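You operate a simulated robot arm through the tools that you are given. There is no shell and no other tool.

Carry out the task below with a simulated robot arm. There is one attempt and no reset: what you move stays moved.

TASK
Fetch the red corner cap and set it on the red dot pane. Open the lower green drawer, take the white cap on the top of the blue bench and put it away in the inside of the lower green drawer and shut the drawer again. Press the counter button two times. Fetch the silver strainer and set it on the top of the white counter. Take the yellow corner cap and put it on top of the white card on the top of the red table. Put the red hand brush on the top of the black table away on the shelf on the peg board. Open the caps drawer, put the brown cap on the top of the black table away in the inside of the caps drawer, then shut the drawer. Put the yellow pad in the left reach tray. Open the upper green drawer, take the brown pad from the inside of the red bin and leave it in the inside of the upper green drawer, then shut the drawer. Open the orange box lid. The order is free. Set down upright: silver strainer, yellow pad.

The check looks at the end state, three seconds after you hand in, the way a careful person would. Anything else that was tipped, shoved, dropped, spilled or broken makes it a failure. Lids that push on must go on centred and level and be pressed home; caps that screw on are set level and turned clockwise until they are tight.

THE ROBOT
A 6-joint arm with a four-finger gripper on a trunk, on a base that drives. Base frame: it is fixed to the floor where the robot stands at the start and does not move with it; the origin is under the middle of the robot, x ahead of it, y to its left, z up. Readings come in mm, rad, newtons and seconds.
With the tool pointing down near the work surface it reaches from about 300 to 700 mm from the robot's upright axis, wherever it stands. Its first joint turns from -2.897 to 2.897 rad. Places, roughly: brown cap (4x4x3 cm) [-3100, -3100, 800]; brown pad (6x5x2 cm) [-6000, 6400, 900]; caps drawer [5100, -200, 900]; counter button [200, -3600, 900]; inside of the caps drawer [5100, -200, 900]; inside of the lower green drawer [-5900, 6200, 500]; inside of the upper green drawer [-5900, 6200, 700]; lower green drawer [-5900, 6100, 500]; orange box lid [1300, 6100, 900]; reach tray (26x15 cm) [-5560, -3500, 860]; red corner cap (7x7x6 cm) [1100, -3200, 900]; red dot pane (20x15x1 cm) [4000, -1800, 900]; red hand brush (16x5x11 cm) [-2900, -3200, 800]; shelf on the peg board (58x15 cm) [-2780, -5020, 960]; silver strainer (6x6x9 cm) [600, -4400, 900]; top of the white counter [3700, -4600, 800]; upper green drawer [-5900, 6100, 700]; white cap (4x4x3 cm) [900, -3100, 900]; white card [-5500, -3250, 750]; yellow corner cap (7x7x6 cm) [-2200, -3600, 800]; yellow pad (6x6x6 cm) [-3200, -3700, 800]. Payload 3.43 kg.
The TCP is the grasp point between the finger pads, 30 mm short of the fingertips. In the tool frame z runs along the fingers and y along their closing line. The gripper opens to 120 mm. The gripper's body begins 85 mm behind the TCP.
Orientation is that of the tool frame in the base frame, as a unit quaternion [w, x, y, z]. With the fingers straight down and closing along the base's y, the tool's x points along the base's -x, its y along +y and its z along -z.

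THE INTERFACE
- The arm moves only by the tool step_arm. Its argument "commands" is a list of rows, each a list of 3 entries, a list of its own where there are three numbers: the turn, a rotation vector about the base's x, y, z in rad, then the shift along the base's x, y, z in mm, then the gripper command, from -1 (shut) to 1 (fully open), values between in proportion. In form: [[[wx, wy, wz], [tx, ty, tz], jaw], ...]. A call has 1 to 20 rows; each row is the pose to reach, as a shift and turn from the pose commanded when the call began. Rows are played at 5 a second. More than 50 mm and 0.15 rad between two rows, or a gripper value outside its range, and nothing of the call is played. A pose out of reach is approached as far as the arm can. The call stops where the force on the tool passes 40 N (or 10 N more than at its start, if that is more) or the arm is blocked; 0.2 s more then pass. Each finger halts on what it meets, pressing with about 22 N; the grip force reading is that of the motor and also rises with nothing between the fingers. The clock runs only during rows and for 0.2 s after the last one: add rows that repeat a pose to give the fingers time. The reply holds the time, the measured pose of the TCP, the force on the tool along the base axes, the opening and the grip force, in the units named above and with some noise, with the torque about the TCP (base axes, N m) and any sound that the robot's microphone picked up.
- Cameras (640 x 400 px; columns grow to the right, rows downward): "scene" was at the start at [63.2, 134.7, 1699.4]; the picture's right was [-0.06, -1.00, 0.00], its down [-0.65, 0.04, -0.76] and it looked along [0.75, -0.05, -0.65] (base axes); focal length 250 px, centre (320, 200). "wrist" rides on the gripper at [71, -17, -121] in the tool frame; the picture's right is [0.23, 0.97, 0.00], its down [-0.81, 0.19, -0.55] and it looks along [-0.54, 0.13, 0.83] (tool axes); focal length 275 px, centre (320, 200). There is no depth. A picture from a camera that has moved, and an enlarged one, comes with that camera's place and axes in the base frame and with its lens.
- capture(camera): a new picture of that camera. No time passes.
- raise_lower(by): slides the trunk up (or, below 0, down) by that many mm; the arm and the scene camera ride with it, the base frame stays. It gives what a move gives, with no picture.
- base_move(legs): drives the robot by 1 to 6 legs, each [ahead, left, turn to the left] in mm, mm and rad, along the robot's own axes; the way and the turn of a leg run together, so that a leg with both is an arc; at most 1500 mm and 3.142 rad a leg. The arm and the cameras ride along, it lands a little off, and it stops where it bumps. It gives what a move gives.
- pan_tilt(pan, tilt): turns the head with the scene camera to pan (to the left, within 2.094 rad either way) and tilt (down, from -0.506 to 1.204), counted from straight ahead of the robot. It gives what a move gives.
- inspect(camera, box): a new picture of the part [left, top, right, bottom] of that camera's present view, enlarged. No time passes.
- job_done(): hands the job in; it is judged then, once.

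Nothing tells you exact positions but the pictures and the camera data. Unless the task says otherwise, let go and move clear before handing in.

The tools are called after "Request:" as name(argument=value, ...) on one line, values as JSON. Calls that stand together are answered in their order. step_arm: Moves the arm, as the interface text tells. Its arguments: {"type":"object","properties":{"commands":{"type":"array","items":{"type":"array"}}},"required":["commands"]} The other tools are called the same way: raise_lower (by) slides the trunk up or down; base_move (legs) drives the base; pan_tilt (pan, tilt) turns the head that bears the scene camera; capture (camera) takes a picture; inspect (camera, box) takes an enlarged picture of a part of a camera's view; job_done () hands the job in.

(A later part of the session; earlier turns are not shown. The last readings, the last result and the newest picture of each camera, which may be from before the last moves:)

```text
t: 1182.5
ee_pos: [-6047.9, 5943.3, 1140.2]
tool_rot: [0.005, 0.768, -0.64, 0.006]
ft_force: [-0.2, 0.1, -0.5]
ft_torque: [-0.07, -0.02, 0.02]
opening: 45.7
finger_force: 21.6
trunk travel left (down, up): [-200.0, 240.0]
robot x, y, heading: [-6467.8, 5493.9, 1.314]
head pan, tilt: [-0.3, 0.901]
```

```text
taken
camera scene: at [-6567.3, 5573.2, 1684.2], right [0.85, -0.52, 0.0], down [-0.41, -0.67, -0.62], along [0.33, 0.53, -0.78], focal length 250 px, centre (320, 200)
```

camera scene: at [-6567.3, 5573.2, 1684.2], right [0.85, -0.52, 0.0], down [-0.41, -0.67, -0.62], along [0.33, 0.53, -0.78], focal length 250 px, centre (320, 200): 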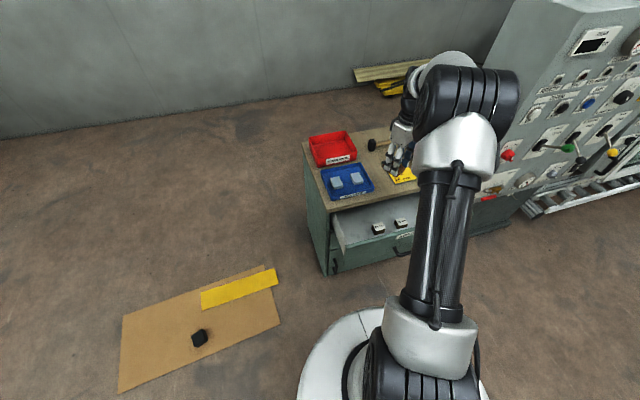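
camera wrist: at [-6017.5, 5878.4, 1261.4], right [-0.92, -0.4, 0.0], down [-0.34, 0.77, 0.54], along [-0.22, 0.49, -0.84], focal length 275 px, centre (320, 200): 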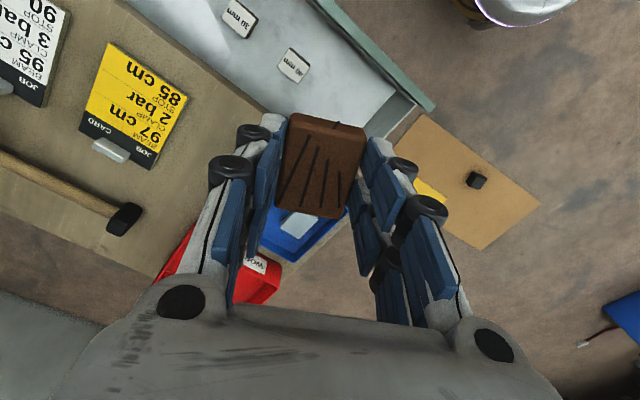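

Request:
step_arm(commands=[[[0, 0, 0], [-29, 8, 0], -1], [[0, 0, 0], [-58, 15.4, 0], -1], [[0, 0, 0], [-58, 15.4, 0], -1]])

Request:
raise_lower(by=-190)

Request:
capture(camera="wrist")

Request:
capture(camera="scene")

```text
t: 1183.3
ee_pos: [-6105.1, 5959.1, 1140.1]
tool_rot: [0.006, 0.768, -0.64, 0.006]
ft_force: [-0.4, 0.4, -1.6]
ft_torque: [0.03, 0.02, 0.01]
opening: 45.3
finger_force: 21.5
trunk travel left (down, up): [-200.0, 240.0]
robot x, y, heading: [-6465.5, 5492.6, 1.319]
head pan, tilt: [-0.3, 0.901]
```

```text
t: 1185.3
ee_pos: [-6105.6, 5958.1, 950.4]
tool_rot: [0.004, 0.768, -0.641, 0.006]
ft_force: [-0.9, 0.2, -1.2]
ft_torque: [0.02, 0.0, -0.02]
opening: 45.5
finger_force: 22.0
trunk travel left (down, up): [-10.0, 430.0]
robot x, y, heading: [-6463.3, 5488.8, 1.318]
head pan, tilt: [-0.3, 0.901]
```

```text
taken
camera wrist: at [-6075.7, 5891.7, 1072.7], right [-0.92, -0.4, 0.0], down [-0.34, 0.77, 0.54], along [-0.22, 0.49, -0.84], focal length 275 px, centre (320, 200)
```

wrist: 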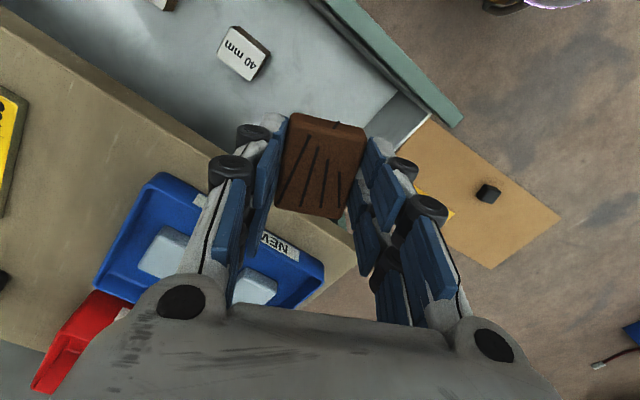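

```text
taken
camera scene: at [-6566.7, 5572.1, 1494.5], right [0.85, -0.53, 0.0], down [-0.41, -0.67, -0.62], along [0.33, 0.53, -0.78], focal length 250 px, centre (320, 200)
```

scene: 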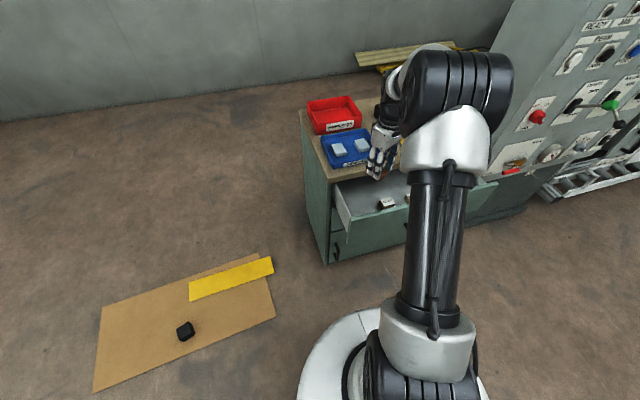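

Request:
step_arm(commands=[[[0, 0, -0.148], [0, 0, -10], -1], [[0, 0, -0.296], [0, 0, -30], -1], [[0, 0, -0.444], [0, 0, -60], -1], [[0, 0, -0.444], [0, 0, -100], -1], [[0, 0, -0.444], [0, 0, -140], -1], [[0, 0, -0.444], [0, 0, -175], -1], [[0, 0, -0.444], [0, 0, -200], -1], [[0, 0, -0.444], [0, 0, -205], -1], [[0, 0, -0.444], [0, 0, -205], -1]])

Request:
capture(camera="wrist")

Request:
inspect(camera="scene", box=[280, 80, 520, 280])

```text
t: 1187.3
ee_pos: [-6106.1, 5957.4, 745.4]
tool_rot: [-0.007, -0.609, 0.793, -0.005]
ft_force: [0.0, 0.5, -0.6]
ft_torque: [-0.03, 0.0, 0.0]
opening: 45.5
finger_force: 22.5
trunk travel left (down, up): [-10.0, 430.0]
robot x, y, heading: [-6463.5, 5490.7, 1.318]
head pan, tilt: [-0.3, 0.901]
```

```text
taken
camera wrist: at [-6105.8, 5884.1, 866.4], right [-1.0, 0.03, 0.0], down [0.03, 0.84, 0.54], along [0.01, 0.54, -0.84], focal length 275 px, centre (320, 200)
```

wrist: 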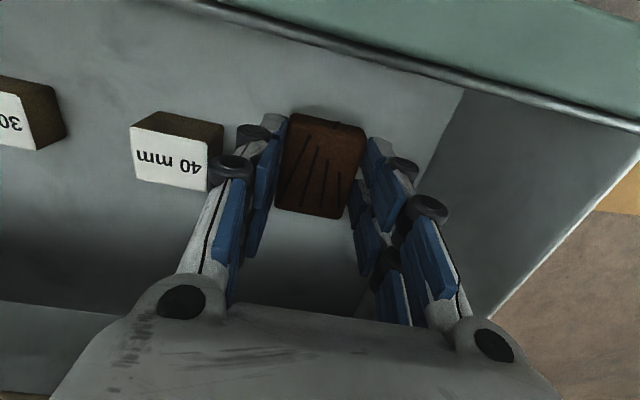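

```text
2.00 times, centred on (400, 180) of scene
camera zoom: at [-6566.6, 5572.2, 1494.4], right [0.85, -0.53, 0.0], down [-0.41, -0.67, -0.62], along [0.33, 0.53, -0.78], focal length 500 px, centre (160, 240)
```

zoom: 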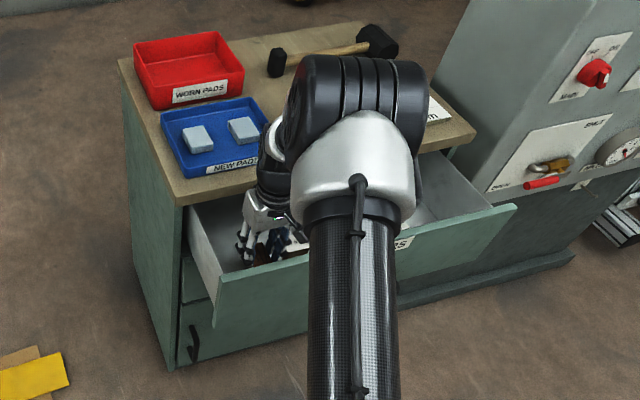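

There isn't enough room for the wrist camera behind the panel at depth, so I gently push the drawer further open from inside with the held pad.

Request:
step_arm(commands=[[[0, 0, 0], [-3, -12, -8], -1], [[0, 0, 0], [-6, -23, -12], -1], [[0, 0, 0], [-9, -34, -12], -1], [[0, 0, 0], [-12, -45, -12], -1], [[0, 0, 0], [-15, -56, -12], -1], [[0, 0, 0], [-18, -67, -12], -1], [[0, 0, 0], [-21, -78, -12], -1], [[0, 0, 0], [-23.5, -88, -12], -1], [[0, 0, 0], [-23.5, -88, -12], -1]])

Request:
capture(camera="wrist")

Request:
inspect(camera="scene", box=[280, 80, 520, 280])

```text
t: 1189.3
ee_pos: [-6128.1, 5871.1, 734.1]
tool_rot: [-0.007, -0.608, 0.794, -0.005]
ft_force: [-0.6, 0.3, -0.6]
ft_torque: [-0.01, 0.0, 0.03]
opening: 45.7
finger_force: 21.8
trunk travel left (down, up): [-10.0, 430.0]
robot x, y, heading: [-6465.0, 5491.6, 1.322]
head pan, tilt: [-0.3, 0.901]
```

```text
taken
camera wrist: at [-6129.7, 5797.7, 855.6], right [-1.0, 0.03, 0.0], down [0.03, 0.84, 0.54], along [0.01, 0.54, -0.84], focal length 275 px, centre (320, 200)
```

wrist: 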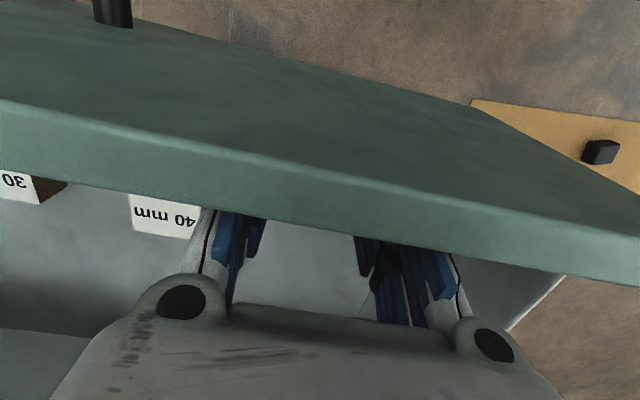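

```text
2.00 times, centred on (400, 180) of scene
camera zoom: at [-6566.6, 5572.2, 1494.3], right [0.85, -0.53, 0.0], down [-0.41, -0.67, -0.62], along [0.33, 0.53, -0.78], focal length 500 px, centre (160, 240)
```

zoom: 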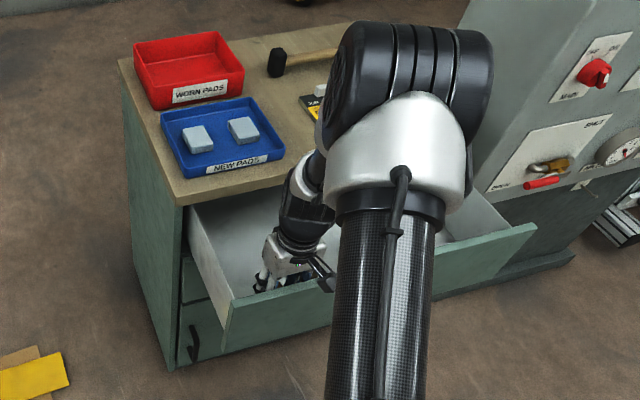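

The drawer is now open far enough. I move back to the middle and lower the pad to the drawer floor.

Request:
step_arm(commands=[[[0, 0, 0], [7, 28, 0], -1], [[0, 0, 0], [15, 56, 0], -1], [[0, 0, 0], [22, 83, 0], -1], [[0, 0, 0], [22, 83, -15], -1], [[0, 0, 0], [22, 83, -30], -1], [[0, 0, 0], [22, 83, -40], -1], [[0, 0, 0], [22, 83, -40], -1]])

Request:
capture(camera="wrist")

```text
t: 1190.9
ee_pos: [-6105.7, 5955.1, 696.5]
tool_rot: [-0.002, -0.609, 0.793, -0.004]
ft_force: [-4.9, 1.7, 27.7]
ft_torque: [0.17, 0.16, 0.06]
opening: 45.9
finger_force: 21.6
trunk travel left (down, up): [-10.0, 430.0]
robot x, y, heading: [-6466.7, 5490.3, 1.316]
head pan, tilt: [-0.3, 0.901]
```

```text
taken
camera wrist: at [-6108.3, 5881.2, 817.5], right [-1.0, 0.03, 0.0], down [0.02, 0.84, 0.55], along [0.02, 0.55, -0.84], focal length 275 px, centre (320, 200)
```

wrist: 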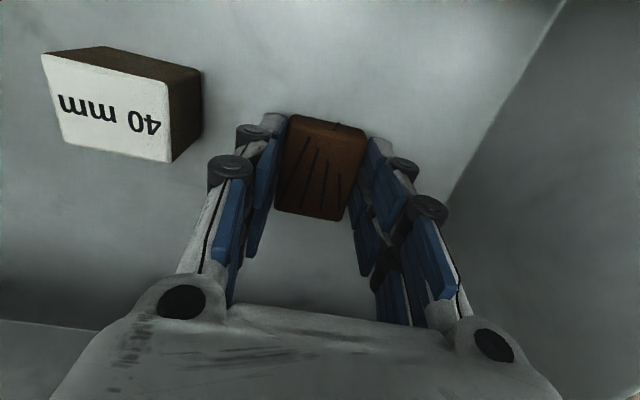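

The pad touches the drawer floor. I release it and lift out.

Request:
step_arm(commands=[[[0, 0, 0], [0, 0, 2], -1], [[0, 0, 0], [0, 0, 2], -0.1], [[0, 0, 0], [0, 0, 2], 0], [[0, 0, 0], [0, 0, 2], 0.05], [[0, 0, 0], [0, 0, 20], 0.05], [[0, 0, 0], [0, 0, 60], 0.05], [[0, 0, 0], [0, 0, 105], 0.05], [[0, 0, 0], [0, 0, 150], 0.05], [[0, 0, 0], [-3, -12, 195], 0.05], [[0, 0, 0], [-10, -40, 230], 0.05], [[0, 0, 0], [-20, -75, 260], 0]])

Request:
capture(camera="wrist")

```text
t: 1193.3
ee_pos: [-6127.5, 5877.1, 952.5]
tool_rot: [-0.006, -0.608, 0.794, -0.004]
ft_force: [0.1, -0.2, 0.2]
ft_torque: [0.04, 0.01, 0.02]
opening: 60.2
finger_force: 0.1
trunk travel left (down, up): [-10.0, 430.0]
robot x, y, heading: [-6464.0, 5491.8, 1.32]
head pan, tilt: [-0.3, 0.901]
```

```text
taken
camera wrist: at [-6129.4, 5804.8, 1075.2], right [-1.0, 0.03, 0.0], down [0.03, 0.84, 0.54], along [0.01, 0.54, -0.84], focal length 275 px, centre (320, 200)
```

wrist: 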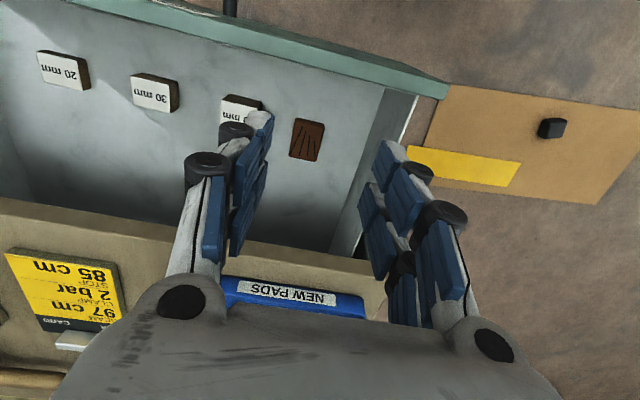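

The brown pad lies in the upper drawer. Now I close the fingers, tilt slightly and push the drawer shut on its panel left of the handle.

Request:
step_arm(commands=[[[0, 0, 0], [1, -34, 0], -0.5], [[0, 0, 0], [2, -68, 0], -1], [[0, 0, 0], [2, -106, 0], -1], [[0.1, -0.027, 0], [2, -106, -35], -1], [[0.2, -0.053, 0], [2, -106, -75], -1], [[0.3, -0.08, 0], [2, -106, -115], -1], [[0.386, -0.103, 0], [2, -106, -155], -1], [[0.386, -0.103, 0], [2, -106, -195], -1], [[0.386, -0.103, 0], [2, -106, -230], -1], [[0.386, -0.103, 0], [2, -106, -250], -1], [[0.386, -0.103, 0], [2, -106, -250], -1]])

Request:
capture(camera="wrist")

Request:
capture(camera="scene")

```text
t: 1195.7
ee_pos: [-6112.0, 5778.7, 710.9]
tool_rot: [0.147, -0.598, 0.779, 0.12]
ft_force: [0.0, -0.3, 0.2]
ft_torque: [-0.02, 0.01, -0.03]
opening: 0.0
finger_force: 22.0
out of reach, approached as far as the arm can: row 9, 10, 11
trunk travel left (down, up): [-10.0, 430.0]
robot x, y, heading: [-6464.1, 5493.8, 1.318]
head pan, tilt: [-0.3, 0.901]
```

```text
taken
camera wrist: at [-6122.1, 5666.0, 796.3], right [-1.0, 0.04, -0.07], down [-0.03, 0.58, 0.82], along [0.08, 0.82, -0.57], focal length 275 px, centre (320, 200)
```

wrist: 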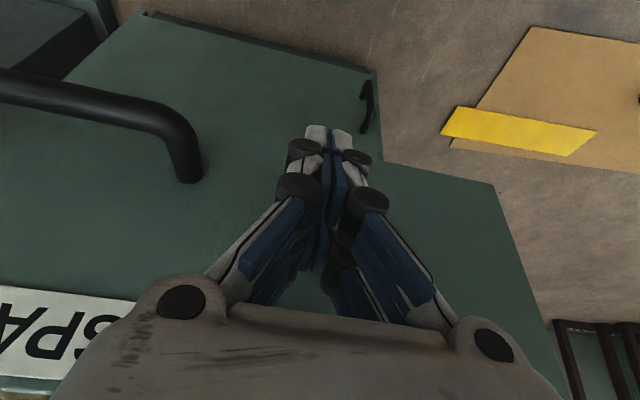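

```text
taken
camera scene: at [-6566.6, 5572.2, 1494.4], right [0.85, -0.53, 0.0], down [-0.41, -0.67, -0.62], along [0.33, 0.53, -0.78], focal length 250 px, centre (320, 200)
```

scene: 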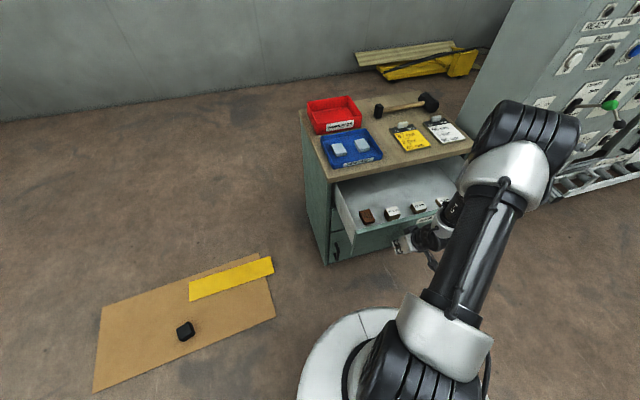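

Request:
step_arm(commands=[[[0, 0, 0], [4, 14.5, 0], -1], [[0, 0, 0], [8, 29, 0], -1], [[0, 0, 0], [12, 45, 0], -1], [[0, 0, 0], [16.5, 62, 0], -1], [[0, 0, 0], [21.5, 81, 0], -1], [[0, 0, 0], [26.5, 100, 0], -1], [[0, 0, 0], [31.5, 119, 0], -1], [[0, 0, 0], [37, 138, 0], -1], [[0, 0, 0], [42, 157, 0], -1], [[0, 0, 0], [47, 176, 0], -1], [[0, 0, 0], [52, 195, 0], -1], [[0, 0, 0], [57, 214, 0], -1], [[0, 0, 0], [60, 227, 0], -1], [[0, 0, 0], [60, 227, 0], -1]])

Request:
capture(camera="wrist")

Request:
capture(camera="scene")

```text
t: 1198.7
ee_pos: [-6052.8, 6005.7, 712.0]
tool_rot: [0.151, -0.597, 0.779, 0.117]
ft_force: [-2.0, -6.4, 2.3]
ft_torque: [-0.02, 0.05, -0.01]
opening: 5.9
finger_force: 33.3
trunk travel left (down, up): [-10.0, 430.0]
robot x, y, heading: [-6464.9, 5490.3, 1.317]
head pan, tilt: [-0.3, 0.901]
```

```text
taken
camera wrist: at [-6064.6, 5892.1, 796.8], right [-1.0, 0.05, -0.08], down [-0.04, 0.58, 0.82], along [0.09, 0.82, -0.57], focal length 275 px, centre (320, 200)
```

wrist: 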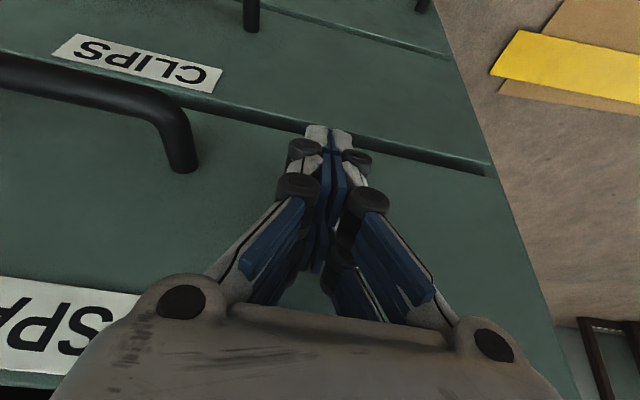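

```text
taken
camera scene: at [-6566.9, 5571.4, 1494.4], right [0.85, -0.53, 0.0], down [-0.41, -0.67, -0.62], along [0.33, 0.53, -0.78], focal length 250 px, centre (320, 200)
```

scene: 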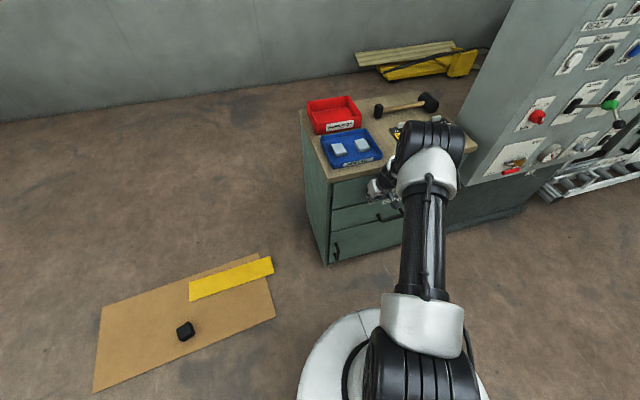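

Request:
step_arm(commands=[[[0, 0, 0], [1.3, 5, 0], -1], [[0, 0, 0], [2.6, 10, 0], -1], [[0, 0, 0], [3.9, 15, 0], -1], [[0, 0, 0], [5.2, 19.5, 0], -1], [[0, 0, 0], [6.4, 24, 0], -1], [[0, 0, 0], [7.7, 29, 0], -1], [[0, 0, 0], [9, 34, 0], -1]])

Request:
capture(camera="wrist")

Request:
inspect(camera="scene", box=[290, 80, 490, 270])

```text
t: 1199.3
ee_pos: [-6053.5, 6005.9, 706.9]
tool_rot: [0.144, -0.596, 0.781, 0.116]
ft_force: [-1.4, -8.3, 0.1]
ft_torque: [-0.12, 0.09, -0.03]
opening: 5.9
finger_force: 33.6
trunk travel left (down, up): [-10.0, 430.0]
robot x, y, heading: [-6464.2, 5494.0, 1.313]
head pan, tilt: [-0.3, 0.901]
stopped in row 2: the force on the tool passed its limit at 45 N (the readings are from after the stop); the commanded pose is now the measured one
```

```text
taken
camera wrist: at [-6063.8, 5892.9, 794.4], right [-1.0, 0.05, -0.08], down [-0.03, 0.58, 0.81], along [0.08, 0.81, -0.58], focal length 275 px, centre (320, 200)
```

wrist: 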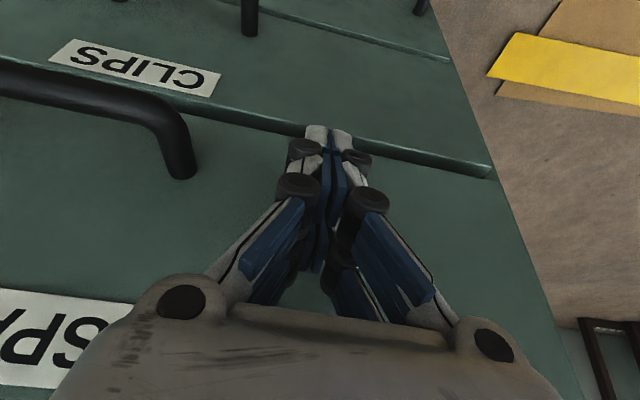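

```text
2.11 times, centred on (390, 175) of scene
camera zoom: at [-6566.9, 5570.9, 1494.3], right [0.85, -0.53, 0.0], down [-0.41, -0.67, -0.62], along [0.33, 0.53, -0.78], focal length 526 px, centre (173, 253)
```

zoom: 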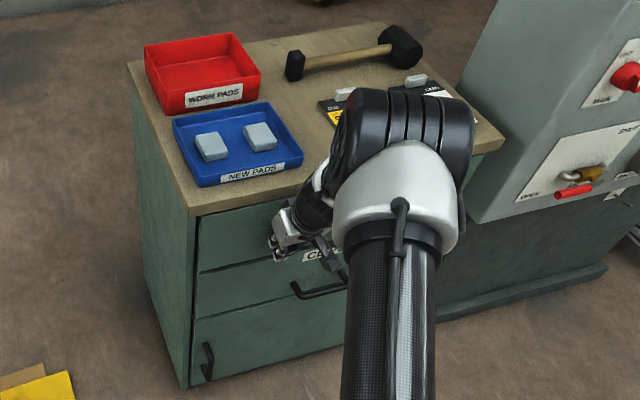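

The upper drawer is shut. I retract straight back, straighten up, and reposition for the lower (CLIPS) drawer.

Request:
step_arm(commands=[[[0, 0, 0], [-2, -8, 0], -1], [[0, 0, 0], [-10, -38, 0], -1], [[0, 0, 0], [-22, -83, 0], -1], [[0, 0, 0], [-34, -128, 0], -1], [[0, 0, 0], [-46, -173, 10], -1], [[-0.1, 0.027, 0], [-50, -190, 45], -1], [[-0.2, 0.053, 0], [-50, -190, 90], -0.5], [[-0.3, 0.08, 0], [-50, -190, 135], 0], [[-0.386, 0.103, 0], [-50, -190, 180], 0], [[-0.386, 0.103, 0], [-50, -190, 225], 0], [[-0.386, 0.103, 0], [-50, -190, 255], 0]])

Request:
base_move(legs=[[-80, 0, 0], [0, -600, 0]])

Request:
capture(camera="scene")

```text
t: 1201.7
ee_pos: [-6102.2, 5817.3, 963.9]
tool_rot: [-0.011, -0.607, 0.795, -0.007]
ft_force: [0.3, -0.6, -0.9]
ft_torque: [0.04, 0.0, 0.01]
opening: 60.0
finger_force: 0.1
trunk travel left (down, up): [-10.0, 430.0]
robot x, y, heading: [-6464.5, 5491.5, 1.312]
head pan, tilt: [-0.3, 0.901]
```

```text
t: 1205.7
ee_pos: [-5535.0, 5586.4, 962.6]
tool_rot: [-0.01, -0.606, 0.796, -0.005]
ft_force: [0.4, 0.5, -0.2]
ft_torque: [0.01, 0.02, 0.03]
opening: 60.2
finger_force: 0.0
trunk travel left (down, up): [-10.0, 430.0]
robot x, y, heading: [-5900.9, 5261.2, 1.313]
head pan, tilt: [-0.3, 0.901]
```

```text
taken
camera scene: at [-6000.7, 5343.0, 1494.4], right [0.85, -0.53, 0.0], down [-0.42, -0.66, -0.62], along [0.33, 0.53, -0.78], focal length 250 px, centre (320, 200)
```

scene: 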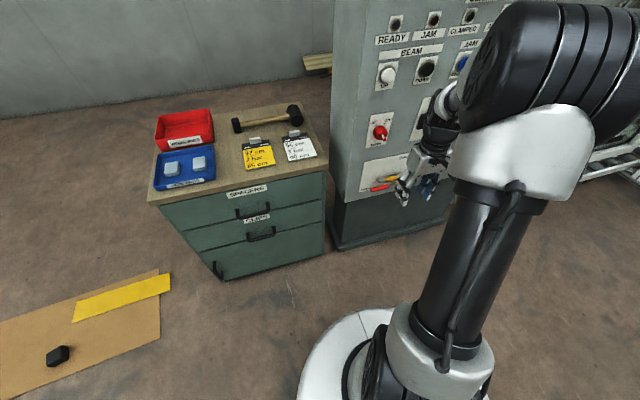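

Both drawers are shut. I bring the arm to centre, rotate the tool sideways, then tilt and lower toward the CLIPS handle.

Request:
step_arm(commands=[[[0, 0, 0.143], [-29, 3, 0], 0], [[0, 0, 0.286], [-58, 5, 0], 0], [[0, 0, 0.429], [-87, 8, 0], 0], [[0, 0, 0.572], [-116, 11, 0], 0], [[0, 0, 0.715], [-145, 14, 0], 0], [[0, 0, 0.858], [-174, 16, 0], 0], [[0, 0, 1.001], [-203, 19, 0], 0], [[0, 0, 1.144], [-232, 22, 0], 0], [[0, 0, 1.287], [-261, 25, 0], 0], [[0, 0, 1.43], [-290, 27, 0], 0], [[0, 0, 1.574], [-320, 30, 0], 0], [[0, 0, 1.574], [-320, 30, 0], 0]])

Request:
step_arm(commands=[[[0.097, -0.026, 0], [-7, 21, -33], 0], [[0.193, -0.051, 0], [-13, 42, -66], 0], [[0.29, -0.077, 0], [-20, 64, -100], 0], [[0.386, -0.103, 0], [-27, 85, -133], 0], [[0.483, -0.128, 0], [-34, 106, -166], 0], [[0.58, -0.154, 0], [-40, 127, -200], 0], [[0.676, -0.18, 0], [-47, 149, -233], 0], [[0.773, -0.205, 0], [-54, 170, -266], 0], [[0.869, -0.231, 0], [-61, 191, -300], 0], [[0.966, -0.257, 0], [-67, 212, -333], 0], [[1.062, -0.282, 0], [-74, 234, -366], 0], [[1.159, -0.308, 0], [-81, 255, -400], 0], [[1.159, -0.308, 0], [-81, 255, -400], 0]])

Request:
capture(camera="wrist")

```text
t: 1208.3
ee_pos: [-5856.6, 5616.9, 962.0]
tool_rot: [0.003, 0.991, -0.132, 0.011]
ft_force: [1.1, -0.2, -0.5]
ft_torque: [-0.02, 0.01, -0.01]
opening: 60.0
finger_force: 0.1
trunk travel left (down, up): [-10.0, 430.0]
robot x, y, heading: [-5898.9, 5262.1, 1.309]
head pan, tilt: [-0.3, 0.901]
```

```text
t: 1211.1
ee_pos: [-5937.3, 5873.7, 561.9]
tool_rot: [-0.557, 0.818, -0.117, 0.081]
ft_force: [0.7, 0.0, -0.9]
ft_torque: [0.0, 0.0, 0.02]
opening: 59.9
finger_force: 0.0
out of reach, approached as far as the arm can: row 3, 4
trunk travel left (down, up): [-10.0, 430.0]
robot x, y, heading: [-5900.1, 5262.5, 1.314]
head pan, tilt: [-0.3, 0.901]
```

```text
taken
camera wrist: at [-5897.8, 5751.1, 622.5], right [0.12, -0.41, -0.91], down [-0.94, -0.33, 0.02], along [-0.31, 0.85, -0.42], focal length 275 px, centre (320, 200)
```

wrist: 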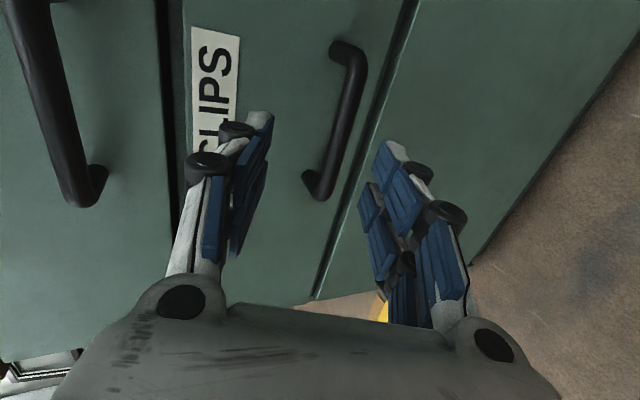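

The CLIPS bar is ahead and about 19 mm below the axis. I correct and advance.

Request:
step_arm(commands=[[[0, 0, 0], [0, 0, -17], -0.1], [[0, 0, 0], [5, 18, -26], -0.15], [[0, 0, 0], [11.3, 38, -36], -0.15], [[0, 0, 0], [11.3, 38, -36], -0.15]])

Request:
capture(camera="wrist")

```text
t: 1212.1
ee_pos: [-5925.7, 5912.1, 526.2]
tool_rot: [-0.556, 0.819, -0.117, 0.08]
ft_force: [0.0, -0.2, 0.3]
ft_torque: [0.01, 0.04, -0.02]
opening: 51.1
finger_force: 0.1
trunk travel left (down, up): [-10.0, 430.0]
robot x, y, heading: [-5902.1, 5260.4, 1.313]
head pan, tilt: [-0.3, 0.901]
```

```text
taken
camera wrist: at [-5885.6, 5789.4, 586.6], right [0.12, -0.41, -0.9], down [-0.94, -0.33, 0.02], along [-0.31, 0.85, -0.43], focal length 275 px, centre (320, 200)
```

wrist: 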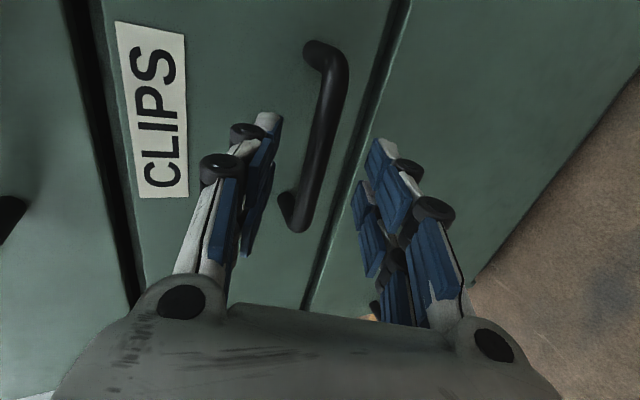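

Request:
step_arm(commands=[[[0, 0, 0], [4, 14, -6], -0.15], [[0, 0, 0], [8, 28, -11.5], -0.15], [[0, 0, 0], [11.3, 38.5, -15.7], -0.15], [[0, 0, 0], [11.3, 38.5, -15.7], -0.15]])

Request:
capture(camera="wrist")

```text
t: 1213.1
ee_pos: [-5912.6, 5948.3, 515.0]
tool_rot: [-0.556, 0.819, -0.117, 0.079]
ft_force: [0.1, -0.1, -1.5]
ft_torque: [0.0, 0.01, 0.02]
opening: 50.9
finger_force: 0.0
out of reach, approached as far as the arm can: row 3, 4
trunk travel left (down, up): [-10.0, 430.0]
robot x, y, heading: [-5898.8, 5263.7, 1.312]
head pan, tilt: [-0.3, 0.901]
```

```text
taken
camera wrist: at [-5873.3, 5824.6, 575.6], right [0.12, -0.41, -0.9], down [-0.94, -0.33, 0.03], along [-0.31, 0.85, -0.43], focal length 275 px, centre (320, 200)
```

wrist: 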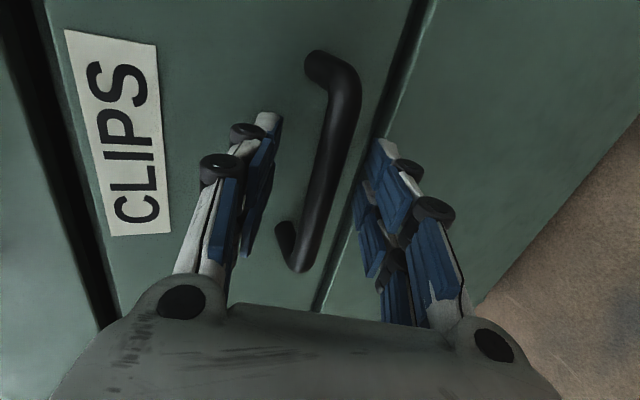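

Request:
base_move(legs=[[20, 0, 0]])

Request:
step_arm(commands=[[[0, 0, 0], [0, 0, -5], -0.15], [[0, 0, 0], [0, 0, -9], -0.15], [[0, 0, 0], [0, 0, -9], -0.15]])

Request:
capture(camera="wrist")

```text
t: 1214.0
ee_pos: [-5911.5, 5958.8, 515.4]
tool_rot: [-0.557, 0.819, -0.116, 0.08]
ft_force: [-0.9, -5.0, 3.5]
ft_torque: [0.26, 0.01, 0.11]
opening: 52.6
finger_force: 1.8
trunk travel left (down, up): [-10.0, 430.0]
robot x, y, heading: [-5899.2, 5276.9, 1.312]
head pan, tilt: [-0.3, 0.901]
stopped in leg 1: the force on the tool passed its limit at 68 N (the readings are from after the stop); the commanded pose is now the measured one
```

```text
t: 1214.8
ee_pos: [-5910.6, 5957.7, 515.0]
tool_rot: [-0.557, 0.818, -0.116, 0.082]
ft_force: [-1.8, -7.5, 3.5]
ft_torque: [0.34, 0.0, 0.15]
opening: 52.0
finger_force: 0.6
out of reach, approached as far as the arm can: row 1, 2, 3
trunk travel left (down, up): [-10.0, 430.0]
robot x, y, heading: [-5899.6, 5279.6, 1.313]
head pan, tilt: [-0.3, 0.901]
```

```text
taken
camera wrist: at [-5870.8, 5835.1, 574.7], right [0.12, -0.41, -0.9], down [-0.94, -0.34, 0.02], along [-0.31, 0.85, -0.43], focal length 275 px, centre (320, 200)
```

wrist: 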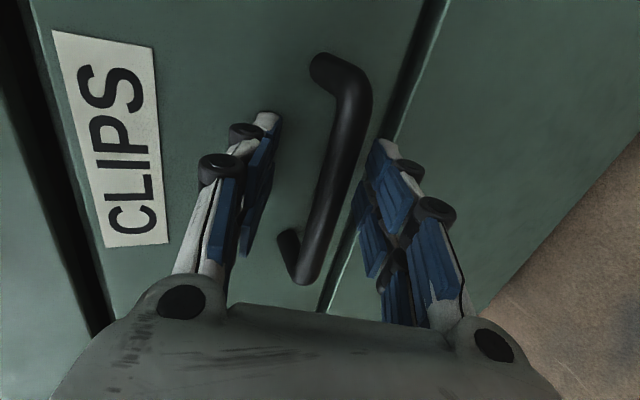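

The fingertips reached the panel; the bar is between the fingers. I close and pull.

Request:
step_arm(commands=[[[0, 0, 0], [-1, -4, -2], -0.4], [[0, 0, 0], [-1, -4, -2], -1], [[0, 0, 0], [-1, -4, -2], -1], [[0, 0, 0], [-1, -4, -2], -1], [[0, 0, 0], [-1, -4, -2], -1]])

Request:
capture(camera="wrist")

```text
t: 1216.0
ee_pos: [-5912.6, 5953.0, 510.1]
tool_rot: [-0.554, 0.821, -0.116, 0.08]
ft_force: [-0.2, -1.2, -13.7]
ft_torque: [-0.11, -0.15, 0.5]
opening: 14.4
finger_force: 45.3
trunk travel left (down, up): [-10.0, 430.0]
robot x, y, heading: [-5896.2, 5276.4, 1.307]
head pan, tilt: [-0.3, 0.901]
```

```text
taken
camera wrist: at [-5871.8, 5830.8, 571.2], right [0.12, -0.41, -0.9], down [-0.94, -0.34, 0.02], along [-0.31, 0.85, -0.43], focal length 275 px, centre (320, 200)
```

wrist: 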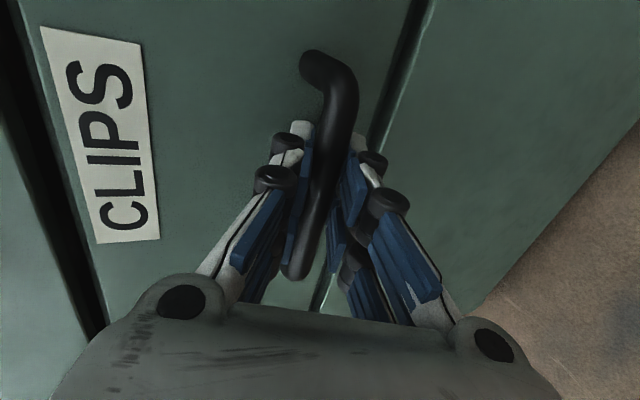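

Request:
step_arm(commands=[[[0, 0, 0], [-3.9, -14.5, 1], -1], [[0, 0, 0], [-7.7, -29, 1], -1], [[0, 0, 0], [-11.6, -43.5, 1], -1], [[0, 0, 0], [-15.4, -58, 1], -1], [[0, 0, 0], [-20.6, -77, 1], -1], [[0, 0, 0], [-25.7, -96.6, 1], -1], [[0, 0, 0], [-30.8, -116, 1], -1], [[0, 0, 0], [-30.8, -116, 1], -1]])

Request:
base_move(legs=[[-110, 0, 0]])

Request:
capture(camera="scene")

```text
t: 1217.8
ee_pos: [-5943.1, 5838.2, 510.0]
tool_rot: [-0.554, 0.821, -0.115, 0.079]
ft_force: [-14.5, 3.7, -27.3]
ft_torque: [-0.08, -0.08, 0.29]
opening: 14.7
finger_force: 44.6
trunk travel left (down, up): [-10.0, 430.0]
robot x, y, heading: [-5897.4, 5274.8, 1.312]
head pan, tilt: [-0.3, 0.901]
```

```text
t: 1219.0
ee_pos: [-5970.7, 5732.5, 510.6]
tool_rot: [-0.554, 0.821, -0.113, 0.079]
ft_force: [-22.6, 5.5, -28.0]
ft_torque: [-0.1, -0.17, -0.37]
opening: 14.9
finger_force: 45.0
trunk travel left (down, up): [-10.0, 430.0]
robot x, y, heading: [-5921.9, 5172.3, 1.312]
head pan, tilt: [-0.3, 0.901]
```

```text
taken
camera scene: at [-6026.8, 5254.4, 1494.0], right [0.85, -0.53, 0.0], down [-0.41, -0.67, -0.62], along [0.33, 0.53, -0.78], focal length 250 px, centre (320, 200)
```

scene: 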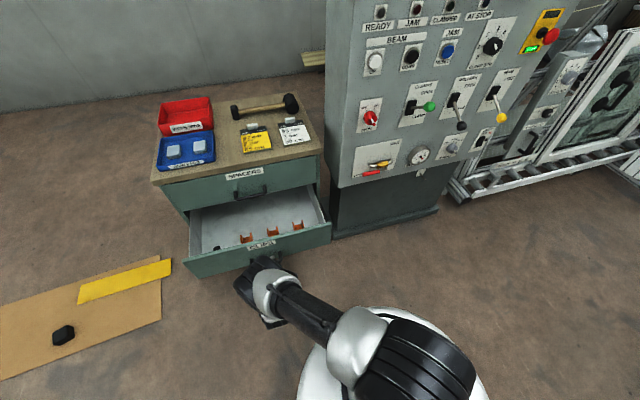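

The lower drawer is open about 228 mm. I release the handle and back away.

Request:
step_arm(commands=[[[0, 0, 0], [0, 0, 0], -0.5], [[0, 0, 0], [0, 0, 0], 0], [[0, 0, 0], [0, 0, 0], 0.1], [[0, 0, 0], [0, 0, 0], 0.1]])

Request:
base_move(legs=[[-60, 0, 0], [-240, 0, 0]])

Request:
inspect(camera="scene", box=[160, 80, 400, 260])

```text
t: 1220.0
ee_pos: [-5970.1, 5733.5, 511.9]
tool_rot: [-0.555, 0.82, -0.114, 0.078]
ft_force: [-1.1, -0.1, -0.5]
ft_torque: [0.01, 0.02, 0.01]
opening: 65.8
finger_force: 0.0
trunk travel left (down, up): [-10.0, 430.0]
robot x, y, heading: [-5923.2, 5170.1, 1.315]
head pan, tilt: [-0.3, 0.901]
```

```text
t: 1222.3
ee_pos: [-6047.4, 5445.0, 511.4]
tool_rot: [-0.555, 0.821, -0.113, 0.078]
ft_force: [0.7, 0.4, 0.3]
ft_torque: [-0.03, 0.0, 0.03]
opening: 65.7
finger_force: 0.0
trunk travel left (down, up): [-10.0, 430.0]
robot x, y, heading: [-5996.1, 4885.5, 1.317]
head pan, tilt: [-0.3, 0.901]
```

```text
2.22 times, centred on (280, 170) of scene
camera zoom: at [-6100.6, 4964.2, 1494.4], right [0.85, -0.53, 0.0], down [-0.41, -0.67, -0.62], along [0.33, 0.53, -0.78], focal length 556 px, centre (409, 267)
```

zoom: 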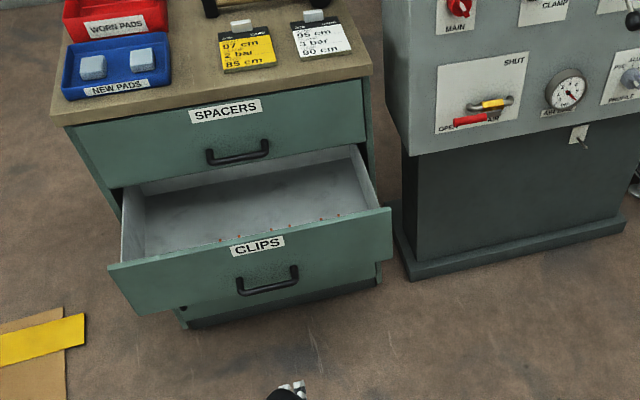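

Request:
step_arm(commands=[[[-0.128, 0.034, 0], [-3, -10, 20], 0], [[-0.257, 0.068, 0], [-5, -20, 45], 0], [[-0.385, 0.103, 0], [-5, -20, 75], 0], [[-0.514, 0.137, 0], [-5, -20, 105], 0], [[-0.642, 0.171, 0], [-5, -20, 135], 0], [[-0.771, 0.205, 0], [-5, -20, 165], 0], [[-0.899, 0.24, 0], [-5, -20, 200], 0], [[-1.028, 0.274, 0], [-5, -20, 240], 0], [[-1.156, 0.308, 0], [-5, -20, 280], 0], [[-1.156, 0.308, 0], [-5, -20, 325], 0], [[-1.156, 0.308, 0], [-5, -20, 370], 0], [[-1.156, 0.308, 0], [-5, -20, 415], 0], [[-1.156, 0.308, 0], [-5, -20, 450], 0]])

Request:
raise_lower(by=190)

Request:
step_arm(commands=[[[0, 0, -0.143], [0, 0, 0], 0], [[0, 0, -0.286], [0, 0, 0], 0], [[0, 0, -0.429], [0, 0, 0], 0], [[0, 0, -0.572], [0, 0, 0], 0], [[0, 0, -0.715], [0, 0, 0], 0], [[0, 0, -0.858], [0, 0, 0], 0], [[0, 0, -1.001], [0, 0, 0], 0], [[0, 0, -1.144], [0, 0, 0], 0], [[0, 0, -1.287], [0, 0, 0], 0], [[0, 0, -1.43], [0, 0, 0], 0], [[0, 0, -1.574], [0, 0, 0], 0]])

Request:
capture(camera="scene")

```text
t: 1225.1
ee_pos: [-6053.4, 5424.9, 963.1]
tool_rot: [0.004, 0.991, -0.131, 0.007]
ft_force: [0.0, 0.4, -0.1]
ft_torque: [-0.01, 0.01, -0.03]
opening: 60.0
finger_force: 0.1
out of reach, approached as far as the arm can: row 7
trunk travel left (down, up): [-10.0, 430.0]
robot x, y, heading: [-6000.2, 4882.4, 1.322]
head pan, tilt: [-0.3, 0.901]
```

```text
t: 1227.2
ee_pos: [-6052.9, 5424.4, 1152.5]
tool_rot: [0.004, 0.991, -0.132, 0.006]
ft_force: [0.1, -0.2, -0.2]
ft_torque: [-0.01, 0.04, 0.03]
opening: 59.6
finger_force: 0.0
trunk travel left (down, up): [-200.0, 240.0]
robot x, y, heading: [-6001.3, 4885.5, 1.318]
head pan, tilt: [-0.3, 0.901]
```

```text
t: 1229.6
ee_pos: [-6053.1, 5425.4, 1151.9]
tool_rot: [-0.007, -0.605, 0.796, -0.002]
ft_force: [0.1, 0.2, -0.5]
ft_torque: [0.01, 0.01, 0.0]
opening: 60.1
finger_force: 0.1
trunk travel left (down, up): [-200.0, 240.0]
robot x, y, heading: [-5998.5, 4883.0, 1.314]
head pan, tilt: [-0.3, 0.901]
```

```text
taken
camera scene: at [-6100.6, 4964.3, 1684.3], right [0.85, -0.53, 0.0], down [-0.41, -0.67, -0.62], along [0.33, 0.53, -0.78], focal length 250 px, centre (320, 200)
```

scene: 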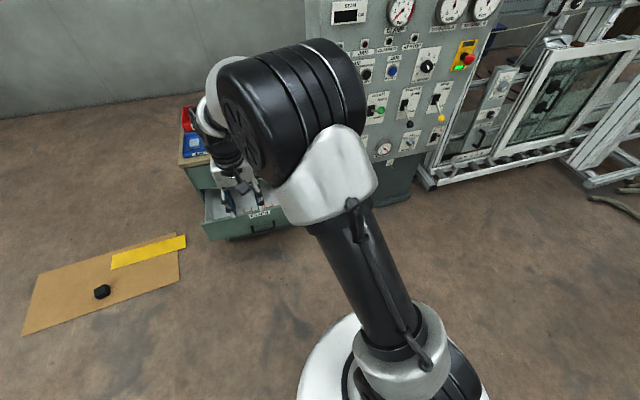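

The lower drawer is open and ready. Now I go to fetch the white cap from the blue bench, retracing the safe route.

Request:
base_move(legs=[[0, -1150, 0], [-1000, 0, 0], [-780, 0, 0], [0, 0, -1.574], [1400, 0, 0], [1340, 0, 0]])

```text
t: 1260.7
ee_pos: [-2176.6, 2153.3, 1151.1]
tool_rot: [-0.006, 0.154, 0.988, 0.004]
ft_force: [-0.3, -0.1, -0.4]
ft_torque: [-0.01, 0.04, -0.01]
opening: 60.0
finger_force: 0.0
trunk travel left (down, up): [-200.0, 240.0]
robot x, y, heading: [-2719.5, 2120.8, -0.298]
head pan, tilt: [-0.3, 0.901]
```

Request:
base_move(legs=[[0, 0, -1.533], [1000, 0, 0], [970, 0, 0], [0, 0, 1.571], [1500, 0, 0], [1500, 0, 0]])

```text
t: 1292.1
ee_pos: [262.6, -440.9, 1151.1]
tool_rot: [-0.007, 0.132, 0.991, 0.004]
ft_force: [1.2, 0.4, -0.7]
ft_torque: [-0.01, 0.03, -0.03]
opening: 60.0
finger_force: 0.0
trunk travel left (down, up): [-200.0, 240.0]
robot x, y, heading: [-277.0, -499.2, -0.25]
head pan, tilt: [-0.3, 0.901]
```

Request:
base_move(legs=[[0, 600, 0], [1450, 0, 0], [1430, 0, 0], [0, 0, -1.581], [1400, 0, 0], [1370, 0, 0]])

```text
t: 1325.7
ee_pos: [2005.6, -3840.4, 1151.8]
tool_rot: [-0.001, 0.793, 0.609, 0.008]
ft_force: [-0.3, -0.6, -0.1]
ft_torque: [0.01, -0.01, 0.05]
opening: 60.0
finger_force: 0.0
trunk travel left (down, up): [-200.0, 240.0]
robot x, y, heading: [1950.6, -3296.4, -1.821]
head pan, tilt: [-0.3, 0.901]
```

Request:
base_move(legs=[[0, 0, -1.581], [250, 0, 0]])

Request:
pan_tilt(pan=0.3, tilt=0.8)

Request:
capture(camera="scene")

Request:
capture(camera="wrist")

```text
t: 1331.4
ee_pos: [1161.9, -3293.1, 1150.6]
tool_rot: [0.005, 0.991, -0.131, 0.007]
ft_force: [-0.2, 0.6, 0.1]
ft_torque: [-0.01, 0.0, 0.01]
opening: 60.2
finger_force: 0.0
trunk travel left (down, up): [-200.0, 240.0]
robot x, y, heading: [1704.5, -3237.1, 2.889]
head pan, tilt: [-0.3, 0.901]
```

```text
t: 1332.4
ee_pos: [1162.5, -3292.9, 1152.4]
tool_rot: [0.004, 0.991, -0.13, 0.006]
ft_force: [0.1, -0.8, -0.8]
ft_torque: [0.0, 0.03, 0.0]
opening: 59.9
finger_force: 0.0
trunk travel left (down, up): [-200.0, 240.0]
robot x, y, heading: [1699.1, -3236.1, 2.892]
head pan, tilt: [0.3, 0.799]
```

```text
taken
camera scene: at [1606.9, -3380.9, 1692.3], right [-0.05, 1.0, 0.0], down [0.72, 0.03, -0.7], along [-0.7, -0.03, -0.72], focal length 250 px, centre (320, 200)
```

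scene: 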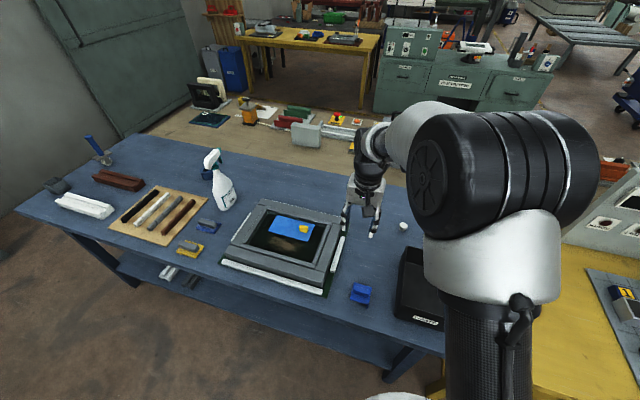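

```text
taken
camera wrist: at [1236.1, -3294.8, 1273.6], right [-0.03, -1.0, 0.01], down [-0.84, 0.03, 0.54], along [-0.54, 0.01, -0.84], focal length 275 px, centre (320, 200)
```

wrist: 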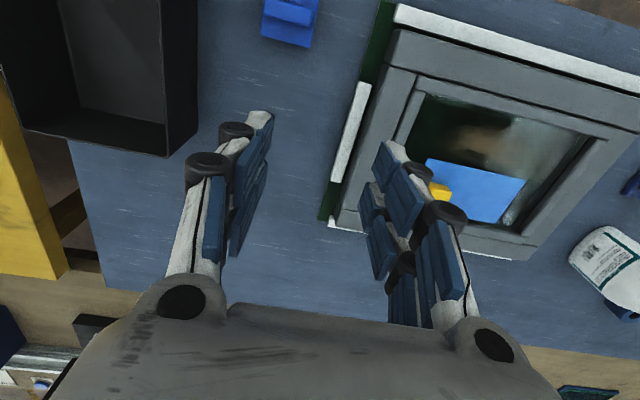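

The white cap is at about (942,−3064), behind the waste bin. I move a bit closer and bring the gripper above it.

Request:
base_move(legs=[[100, 0, 0]])

Request:
step_arm(commands=[[[0, 0, 0], [-15, 40, 0], 0], [[0, 0, 0], [-35, 80, 0], 0], [[0, 0, 0], [-60, 120, 0], 0], [[0, 0, 0], [-85, 158, 0], 0], [[0, 0, 0], [-108, 190, -10], 0], [[0, 0, 0], [-120, 200, -40], 0], [[0, 0, 0], [-120, 200, -80], 0], [[0, 0, 0], [-120, 200, -100], 0]])

Request:
capture(camera="wrist")

Request:
capture(camera="scene")

```text
t: 1333.5
ee_pos: [1065.5, -3267.9, 1151.4]
tool_rot: [0.005, 0.991, -0.132, 0.008]
ft_force: [-1.2, 0.1, -1.0]
ft_torque: [0.02, -0.06, 0.01]
opening: 59.8
finger_force: 0.0
trunk travel left (down, up): [-200.0, 240.0]
robot x, y, heading: [1609.5, -3209.8, 2.89]
head pan, tilt: [0.3, 0.799]
```

```text
t: 1335.3
ee_pos: [946.5, -3067.2, 1050.2]
tool_rot: [0.004, 0.991, -0.131, 0.007]
ft_force: [0.2, 1.2, 0.3]
ft_torque: [0.0, 0.02, 0.02]
opening: 59.8
finger_force: 0.3
trunk travel left (down, up): [-200.0, 240.0]
robot x, y, heading: [1610.4, -3209.8, 2.893]
head pan, tilt: [0.3, 0.799]
```

```text
taken
camera wrist: at [1019.0, -3070.1, 1172.0], right [-0.03, -1.0, 0.01], down [-0.84, 0.03, 0.54], along [-0.54, 0.01, -0.84], focal length 275 px, centre (320, 200)
```

wrist: 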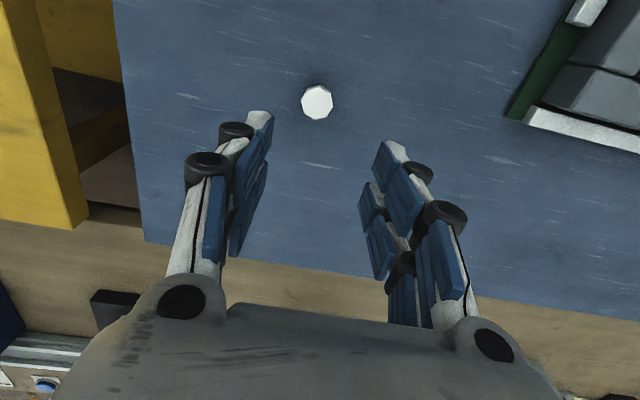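

```text
taken
camera scene: at [1510.2, -3356.3, 1692.2], right [-0.05, 1.0, 0.0], down [0.72, 0.04, -0.7], along [-0.7, -0.03, -0.72], focal length 250 px, centre (320, 200)
```

scene: 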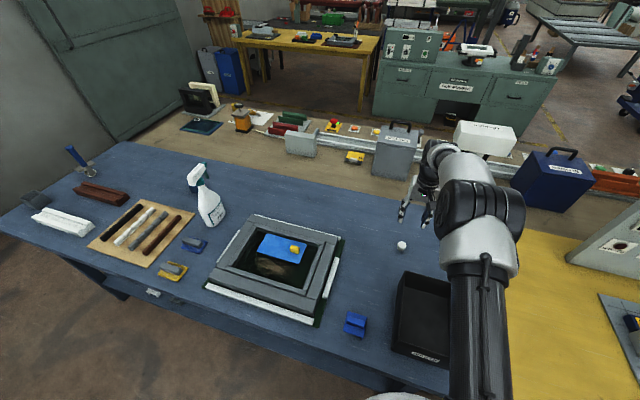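

The cap is right below the gripper. I descend and close.

Request:
step_arm(commands=[[[0, 0, 0], [-1, 2, -45], 0], [[0, 0, 0], [-1, 2, -90], 0], [[0, 0, 0], [-1, 2, -130], 0], [[0, 0, 0], [-1, 2, -155], 0], [[0, 0, 0], [-1, 2, -163], 0], [[0, 0, 0], [-1, 2, -163], 0]])

Request:
capture(camera="wrist")

```text
t: 1336.7
ee_pos: [947.3, -3067.4, 888.0]
tool_rot: [0.005, 0.991, -0.131, 0.006]
ft_force: [0.7, 0.4, -0.8]
ft_torque: [0.02, -0.02, 0.01]
opening: 59.9
finger_force: 0.1
trunk travel left (down, up): [-200.0, 240.0]
robot x, y, heading: [1607.2, -3213.0, 2.889]
head pan, tilt: [0.3, 0.799]
```

```text
taken
camera wrist: at [1019.2, -3069.2, 1009.8], right [-0.03, -1.0, 0.01], down [-0.84, 0.03, 0.54], along [-0.54, 0.01, -0.84], focal length 275 px, centre (320, 200)
```

wrist: 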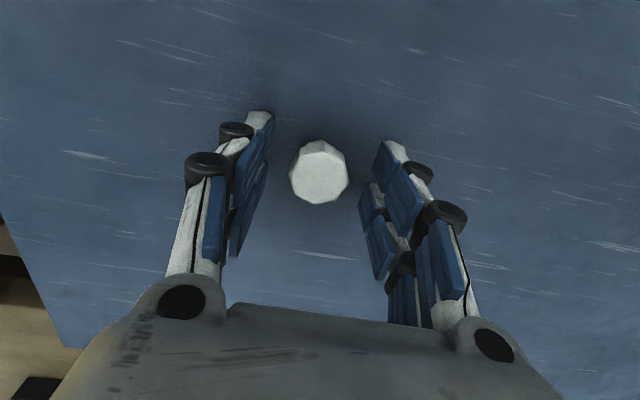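

Request:
step_arm(commands=[[[0, 0, 0], [0, 0, -2], -0.3], [[0, 0, 0], [0, 0, -2], -1], [[0, 0, 0], [0, 0, -2], -1], [[0, 0, 0], [0, 0, -2], -1], [[0, 0, 0], [0, 0, -2], -1]])

Request:
step_arm(commands=[[[0, 0, 0], [0, 0, 20], -1], [[0, 0, 0], [0, 0, 65], -1], [[0, 0, 0], [0, 0, 110], -1], [[0, 0, 0], [0, 0, 155], -1], [[0, 0, 0], [0, 0, 200], -1], [[0, 0, 0], [0, 0, 245], -1], [[0, 0, 0], [20, -10, 285], -1], [[0, 0, 0], [60, -20, 300], -1], [[0, 0, 0], [100, -32, 300], -1], [[0, 0, 0], [140, -45, 300], -1]])

Request:
capture(camera="wrist")

```text
t: 1337.9
ee_pos: [946.4, -3066.4, 887.7]
tool_rot: [0.004, 0.991, -0.132, 0.006]
ft_force: [-0.9, -0.2, 1.0]
ft_torque: [0.0, 0.04, -0.01]
opening: 29.6
finger_force: 21.9
trunk travel left (down, up): [-200.0, 240.0]
robot x, y, heading: [1604.7, -3209.6, 2.888]
head pan, tilt: [0.3, 0.799]
```

```text
t: 1340.1
ee_pos: [1087.7, -3110.0, 1189.8]
tool_rot: [0.004, 0.991, -0.131, 0.005]
ft_force: [0.5, -0.6, -0.6]
ft_torque: [-0.02, 0.03, -0.03]
opening: 29.7
finger_force: 21.7
trunk travel left (down, up): [-200.0, 240.0]
robot x, y, heading: [1605.4, -3214.7, 2.891]
head pan, tilt: [0.3, 0.799]
```

```text
taken
camera wrist: at [1160.1, -3113.7, 1311.1], right [-0.03, -1.0, 0.01], down [-0.84, 0.03, 0.54], along [-0.54, 0.01, -0.84], focal length 275 px, centre (320, 200)
```

wrist: 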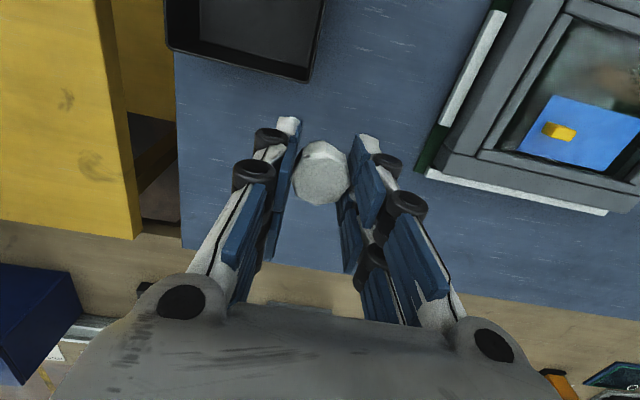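

The white cap is held. I drive back to the green cabinet along the same safe route.

Request:
base_move(legs=[[-375, 0, 0], [0, 0, -1.578], [1400, 0, 0], [1340, 0, 0], [0, 0, 1.571], [1450, 0, 0]])

```text
t: 1369.9
ee_pos: [729.8, -100.1, 1188.7]
tool_rot: [0.004, 0.987, -0.159, 0.006]
ft_force: [-0.1, 0.0, -0.4]
ft_torque: [0.02, -0.03, -0.01]
opening: 29.5
finger_force: 22.0
trunk travel left (down, up): [-200.0, 240.0]
robot x, y, heading: [1242.5, -233.2, 2.832]
head pan, tilt: [0.3, 0.799]
```

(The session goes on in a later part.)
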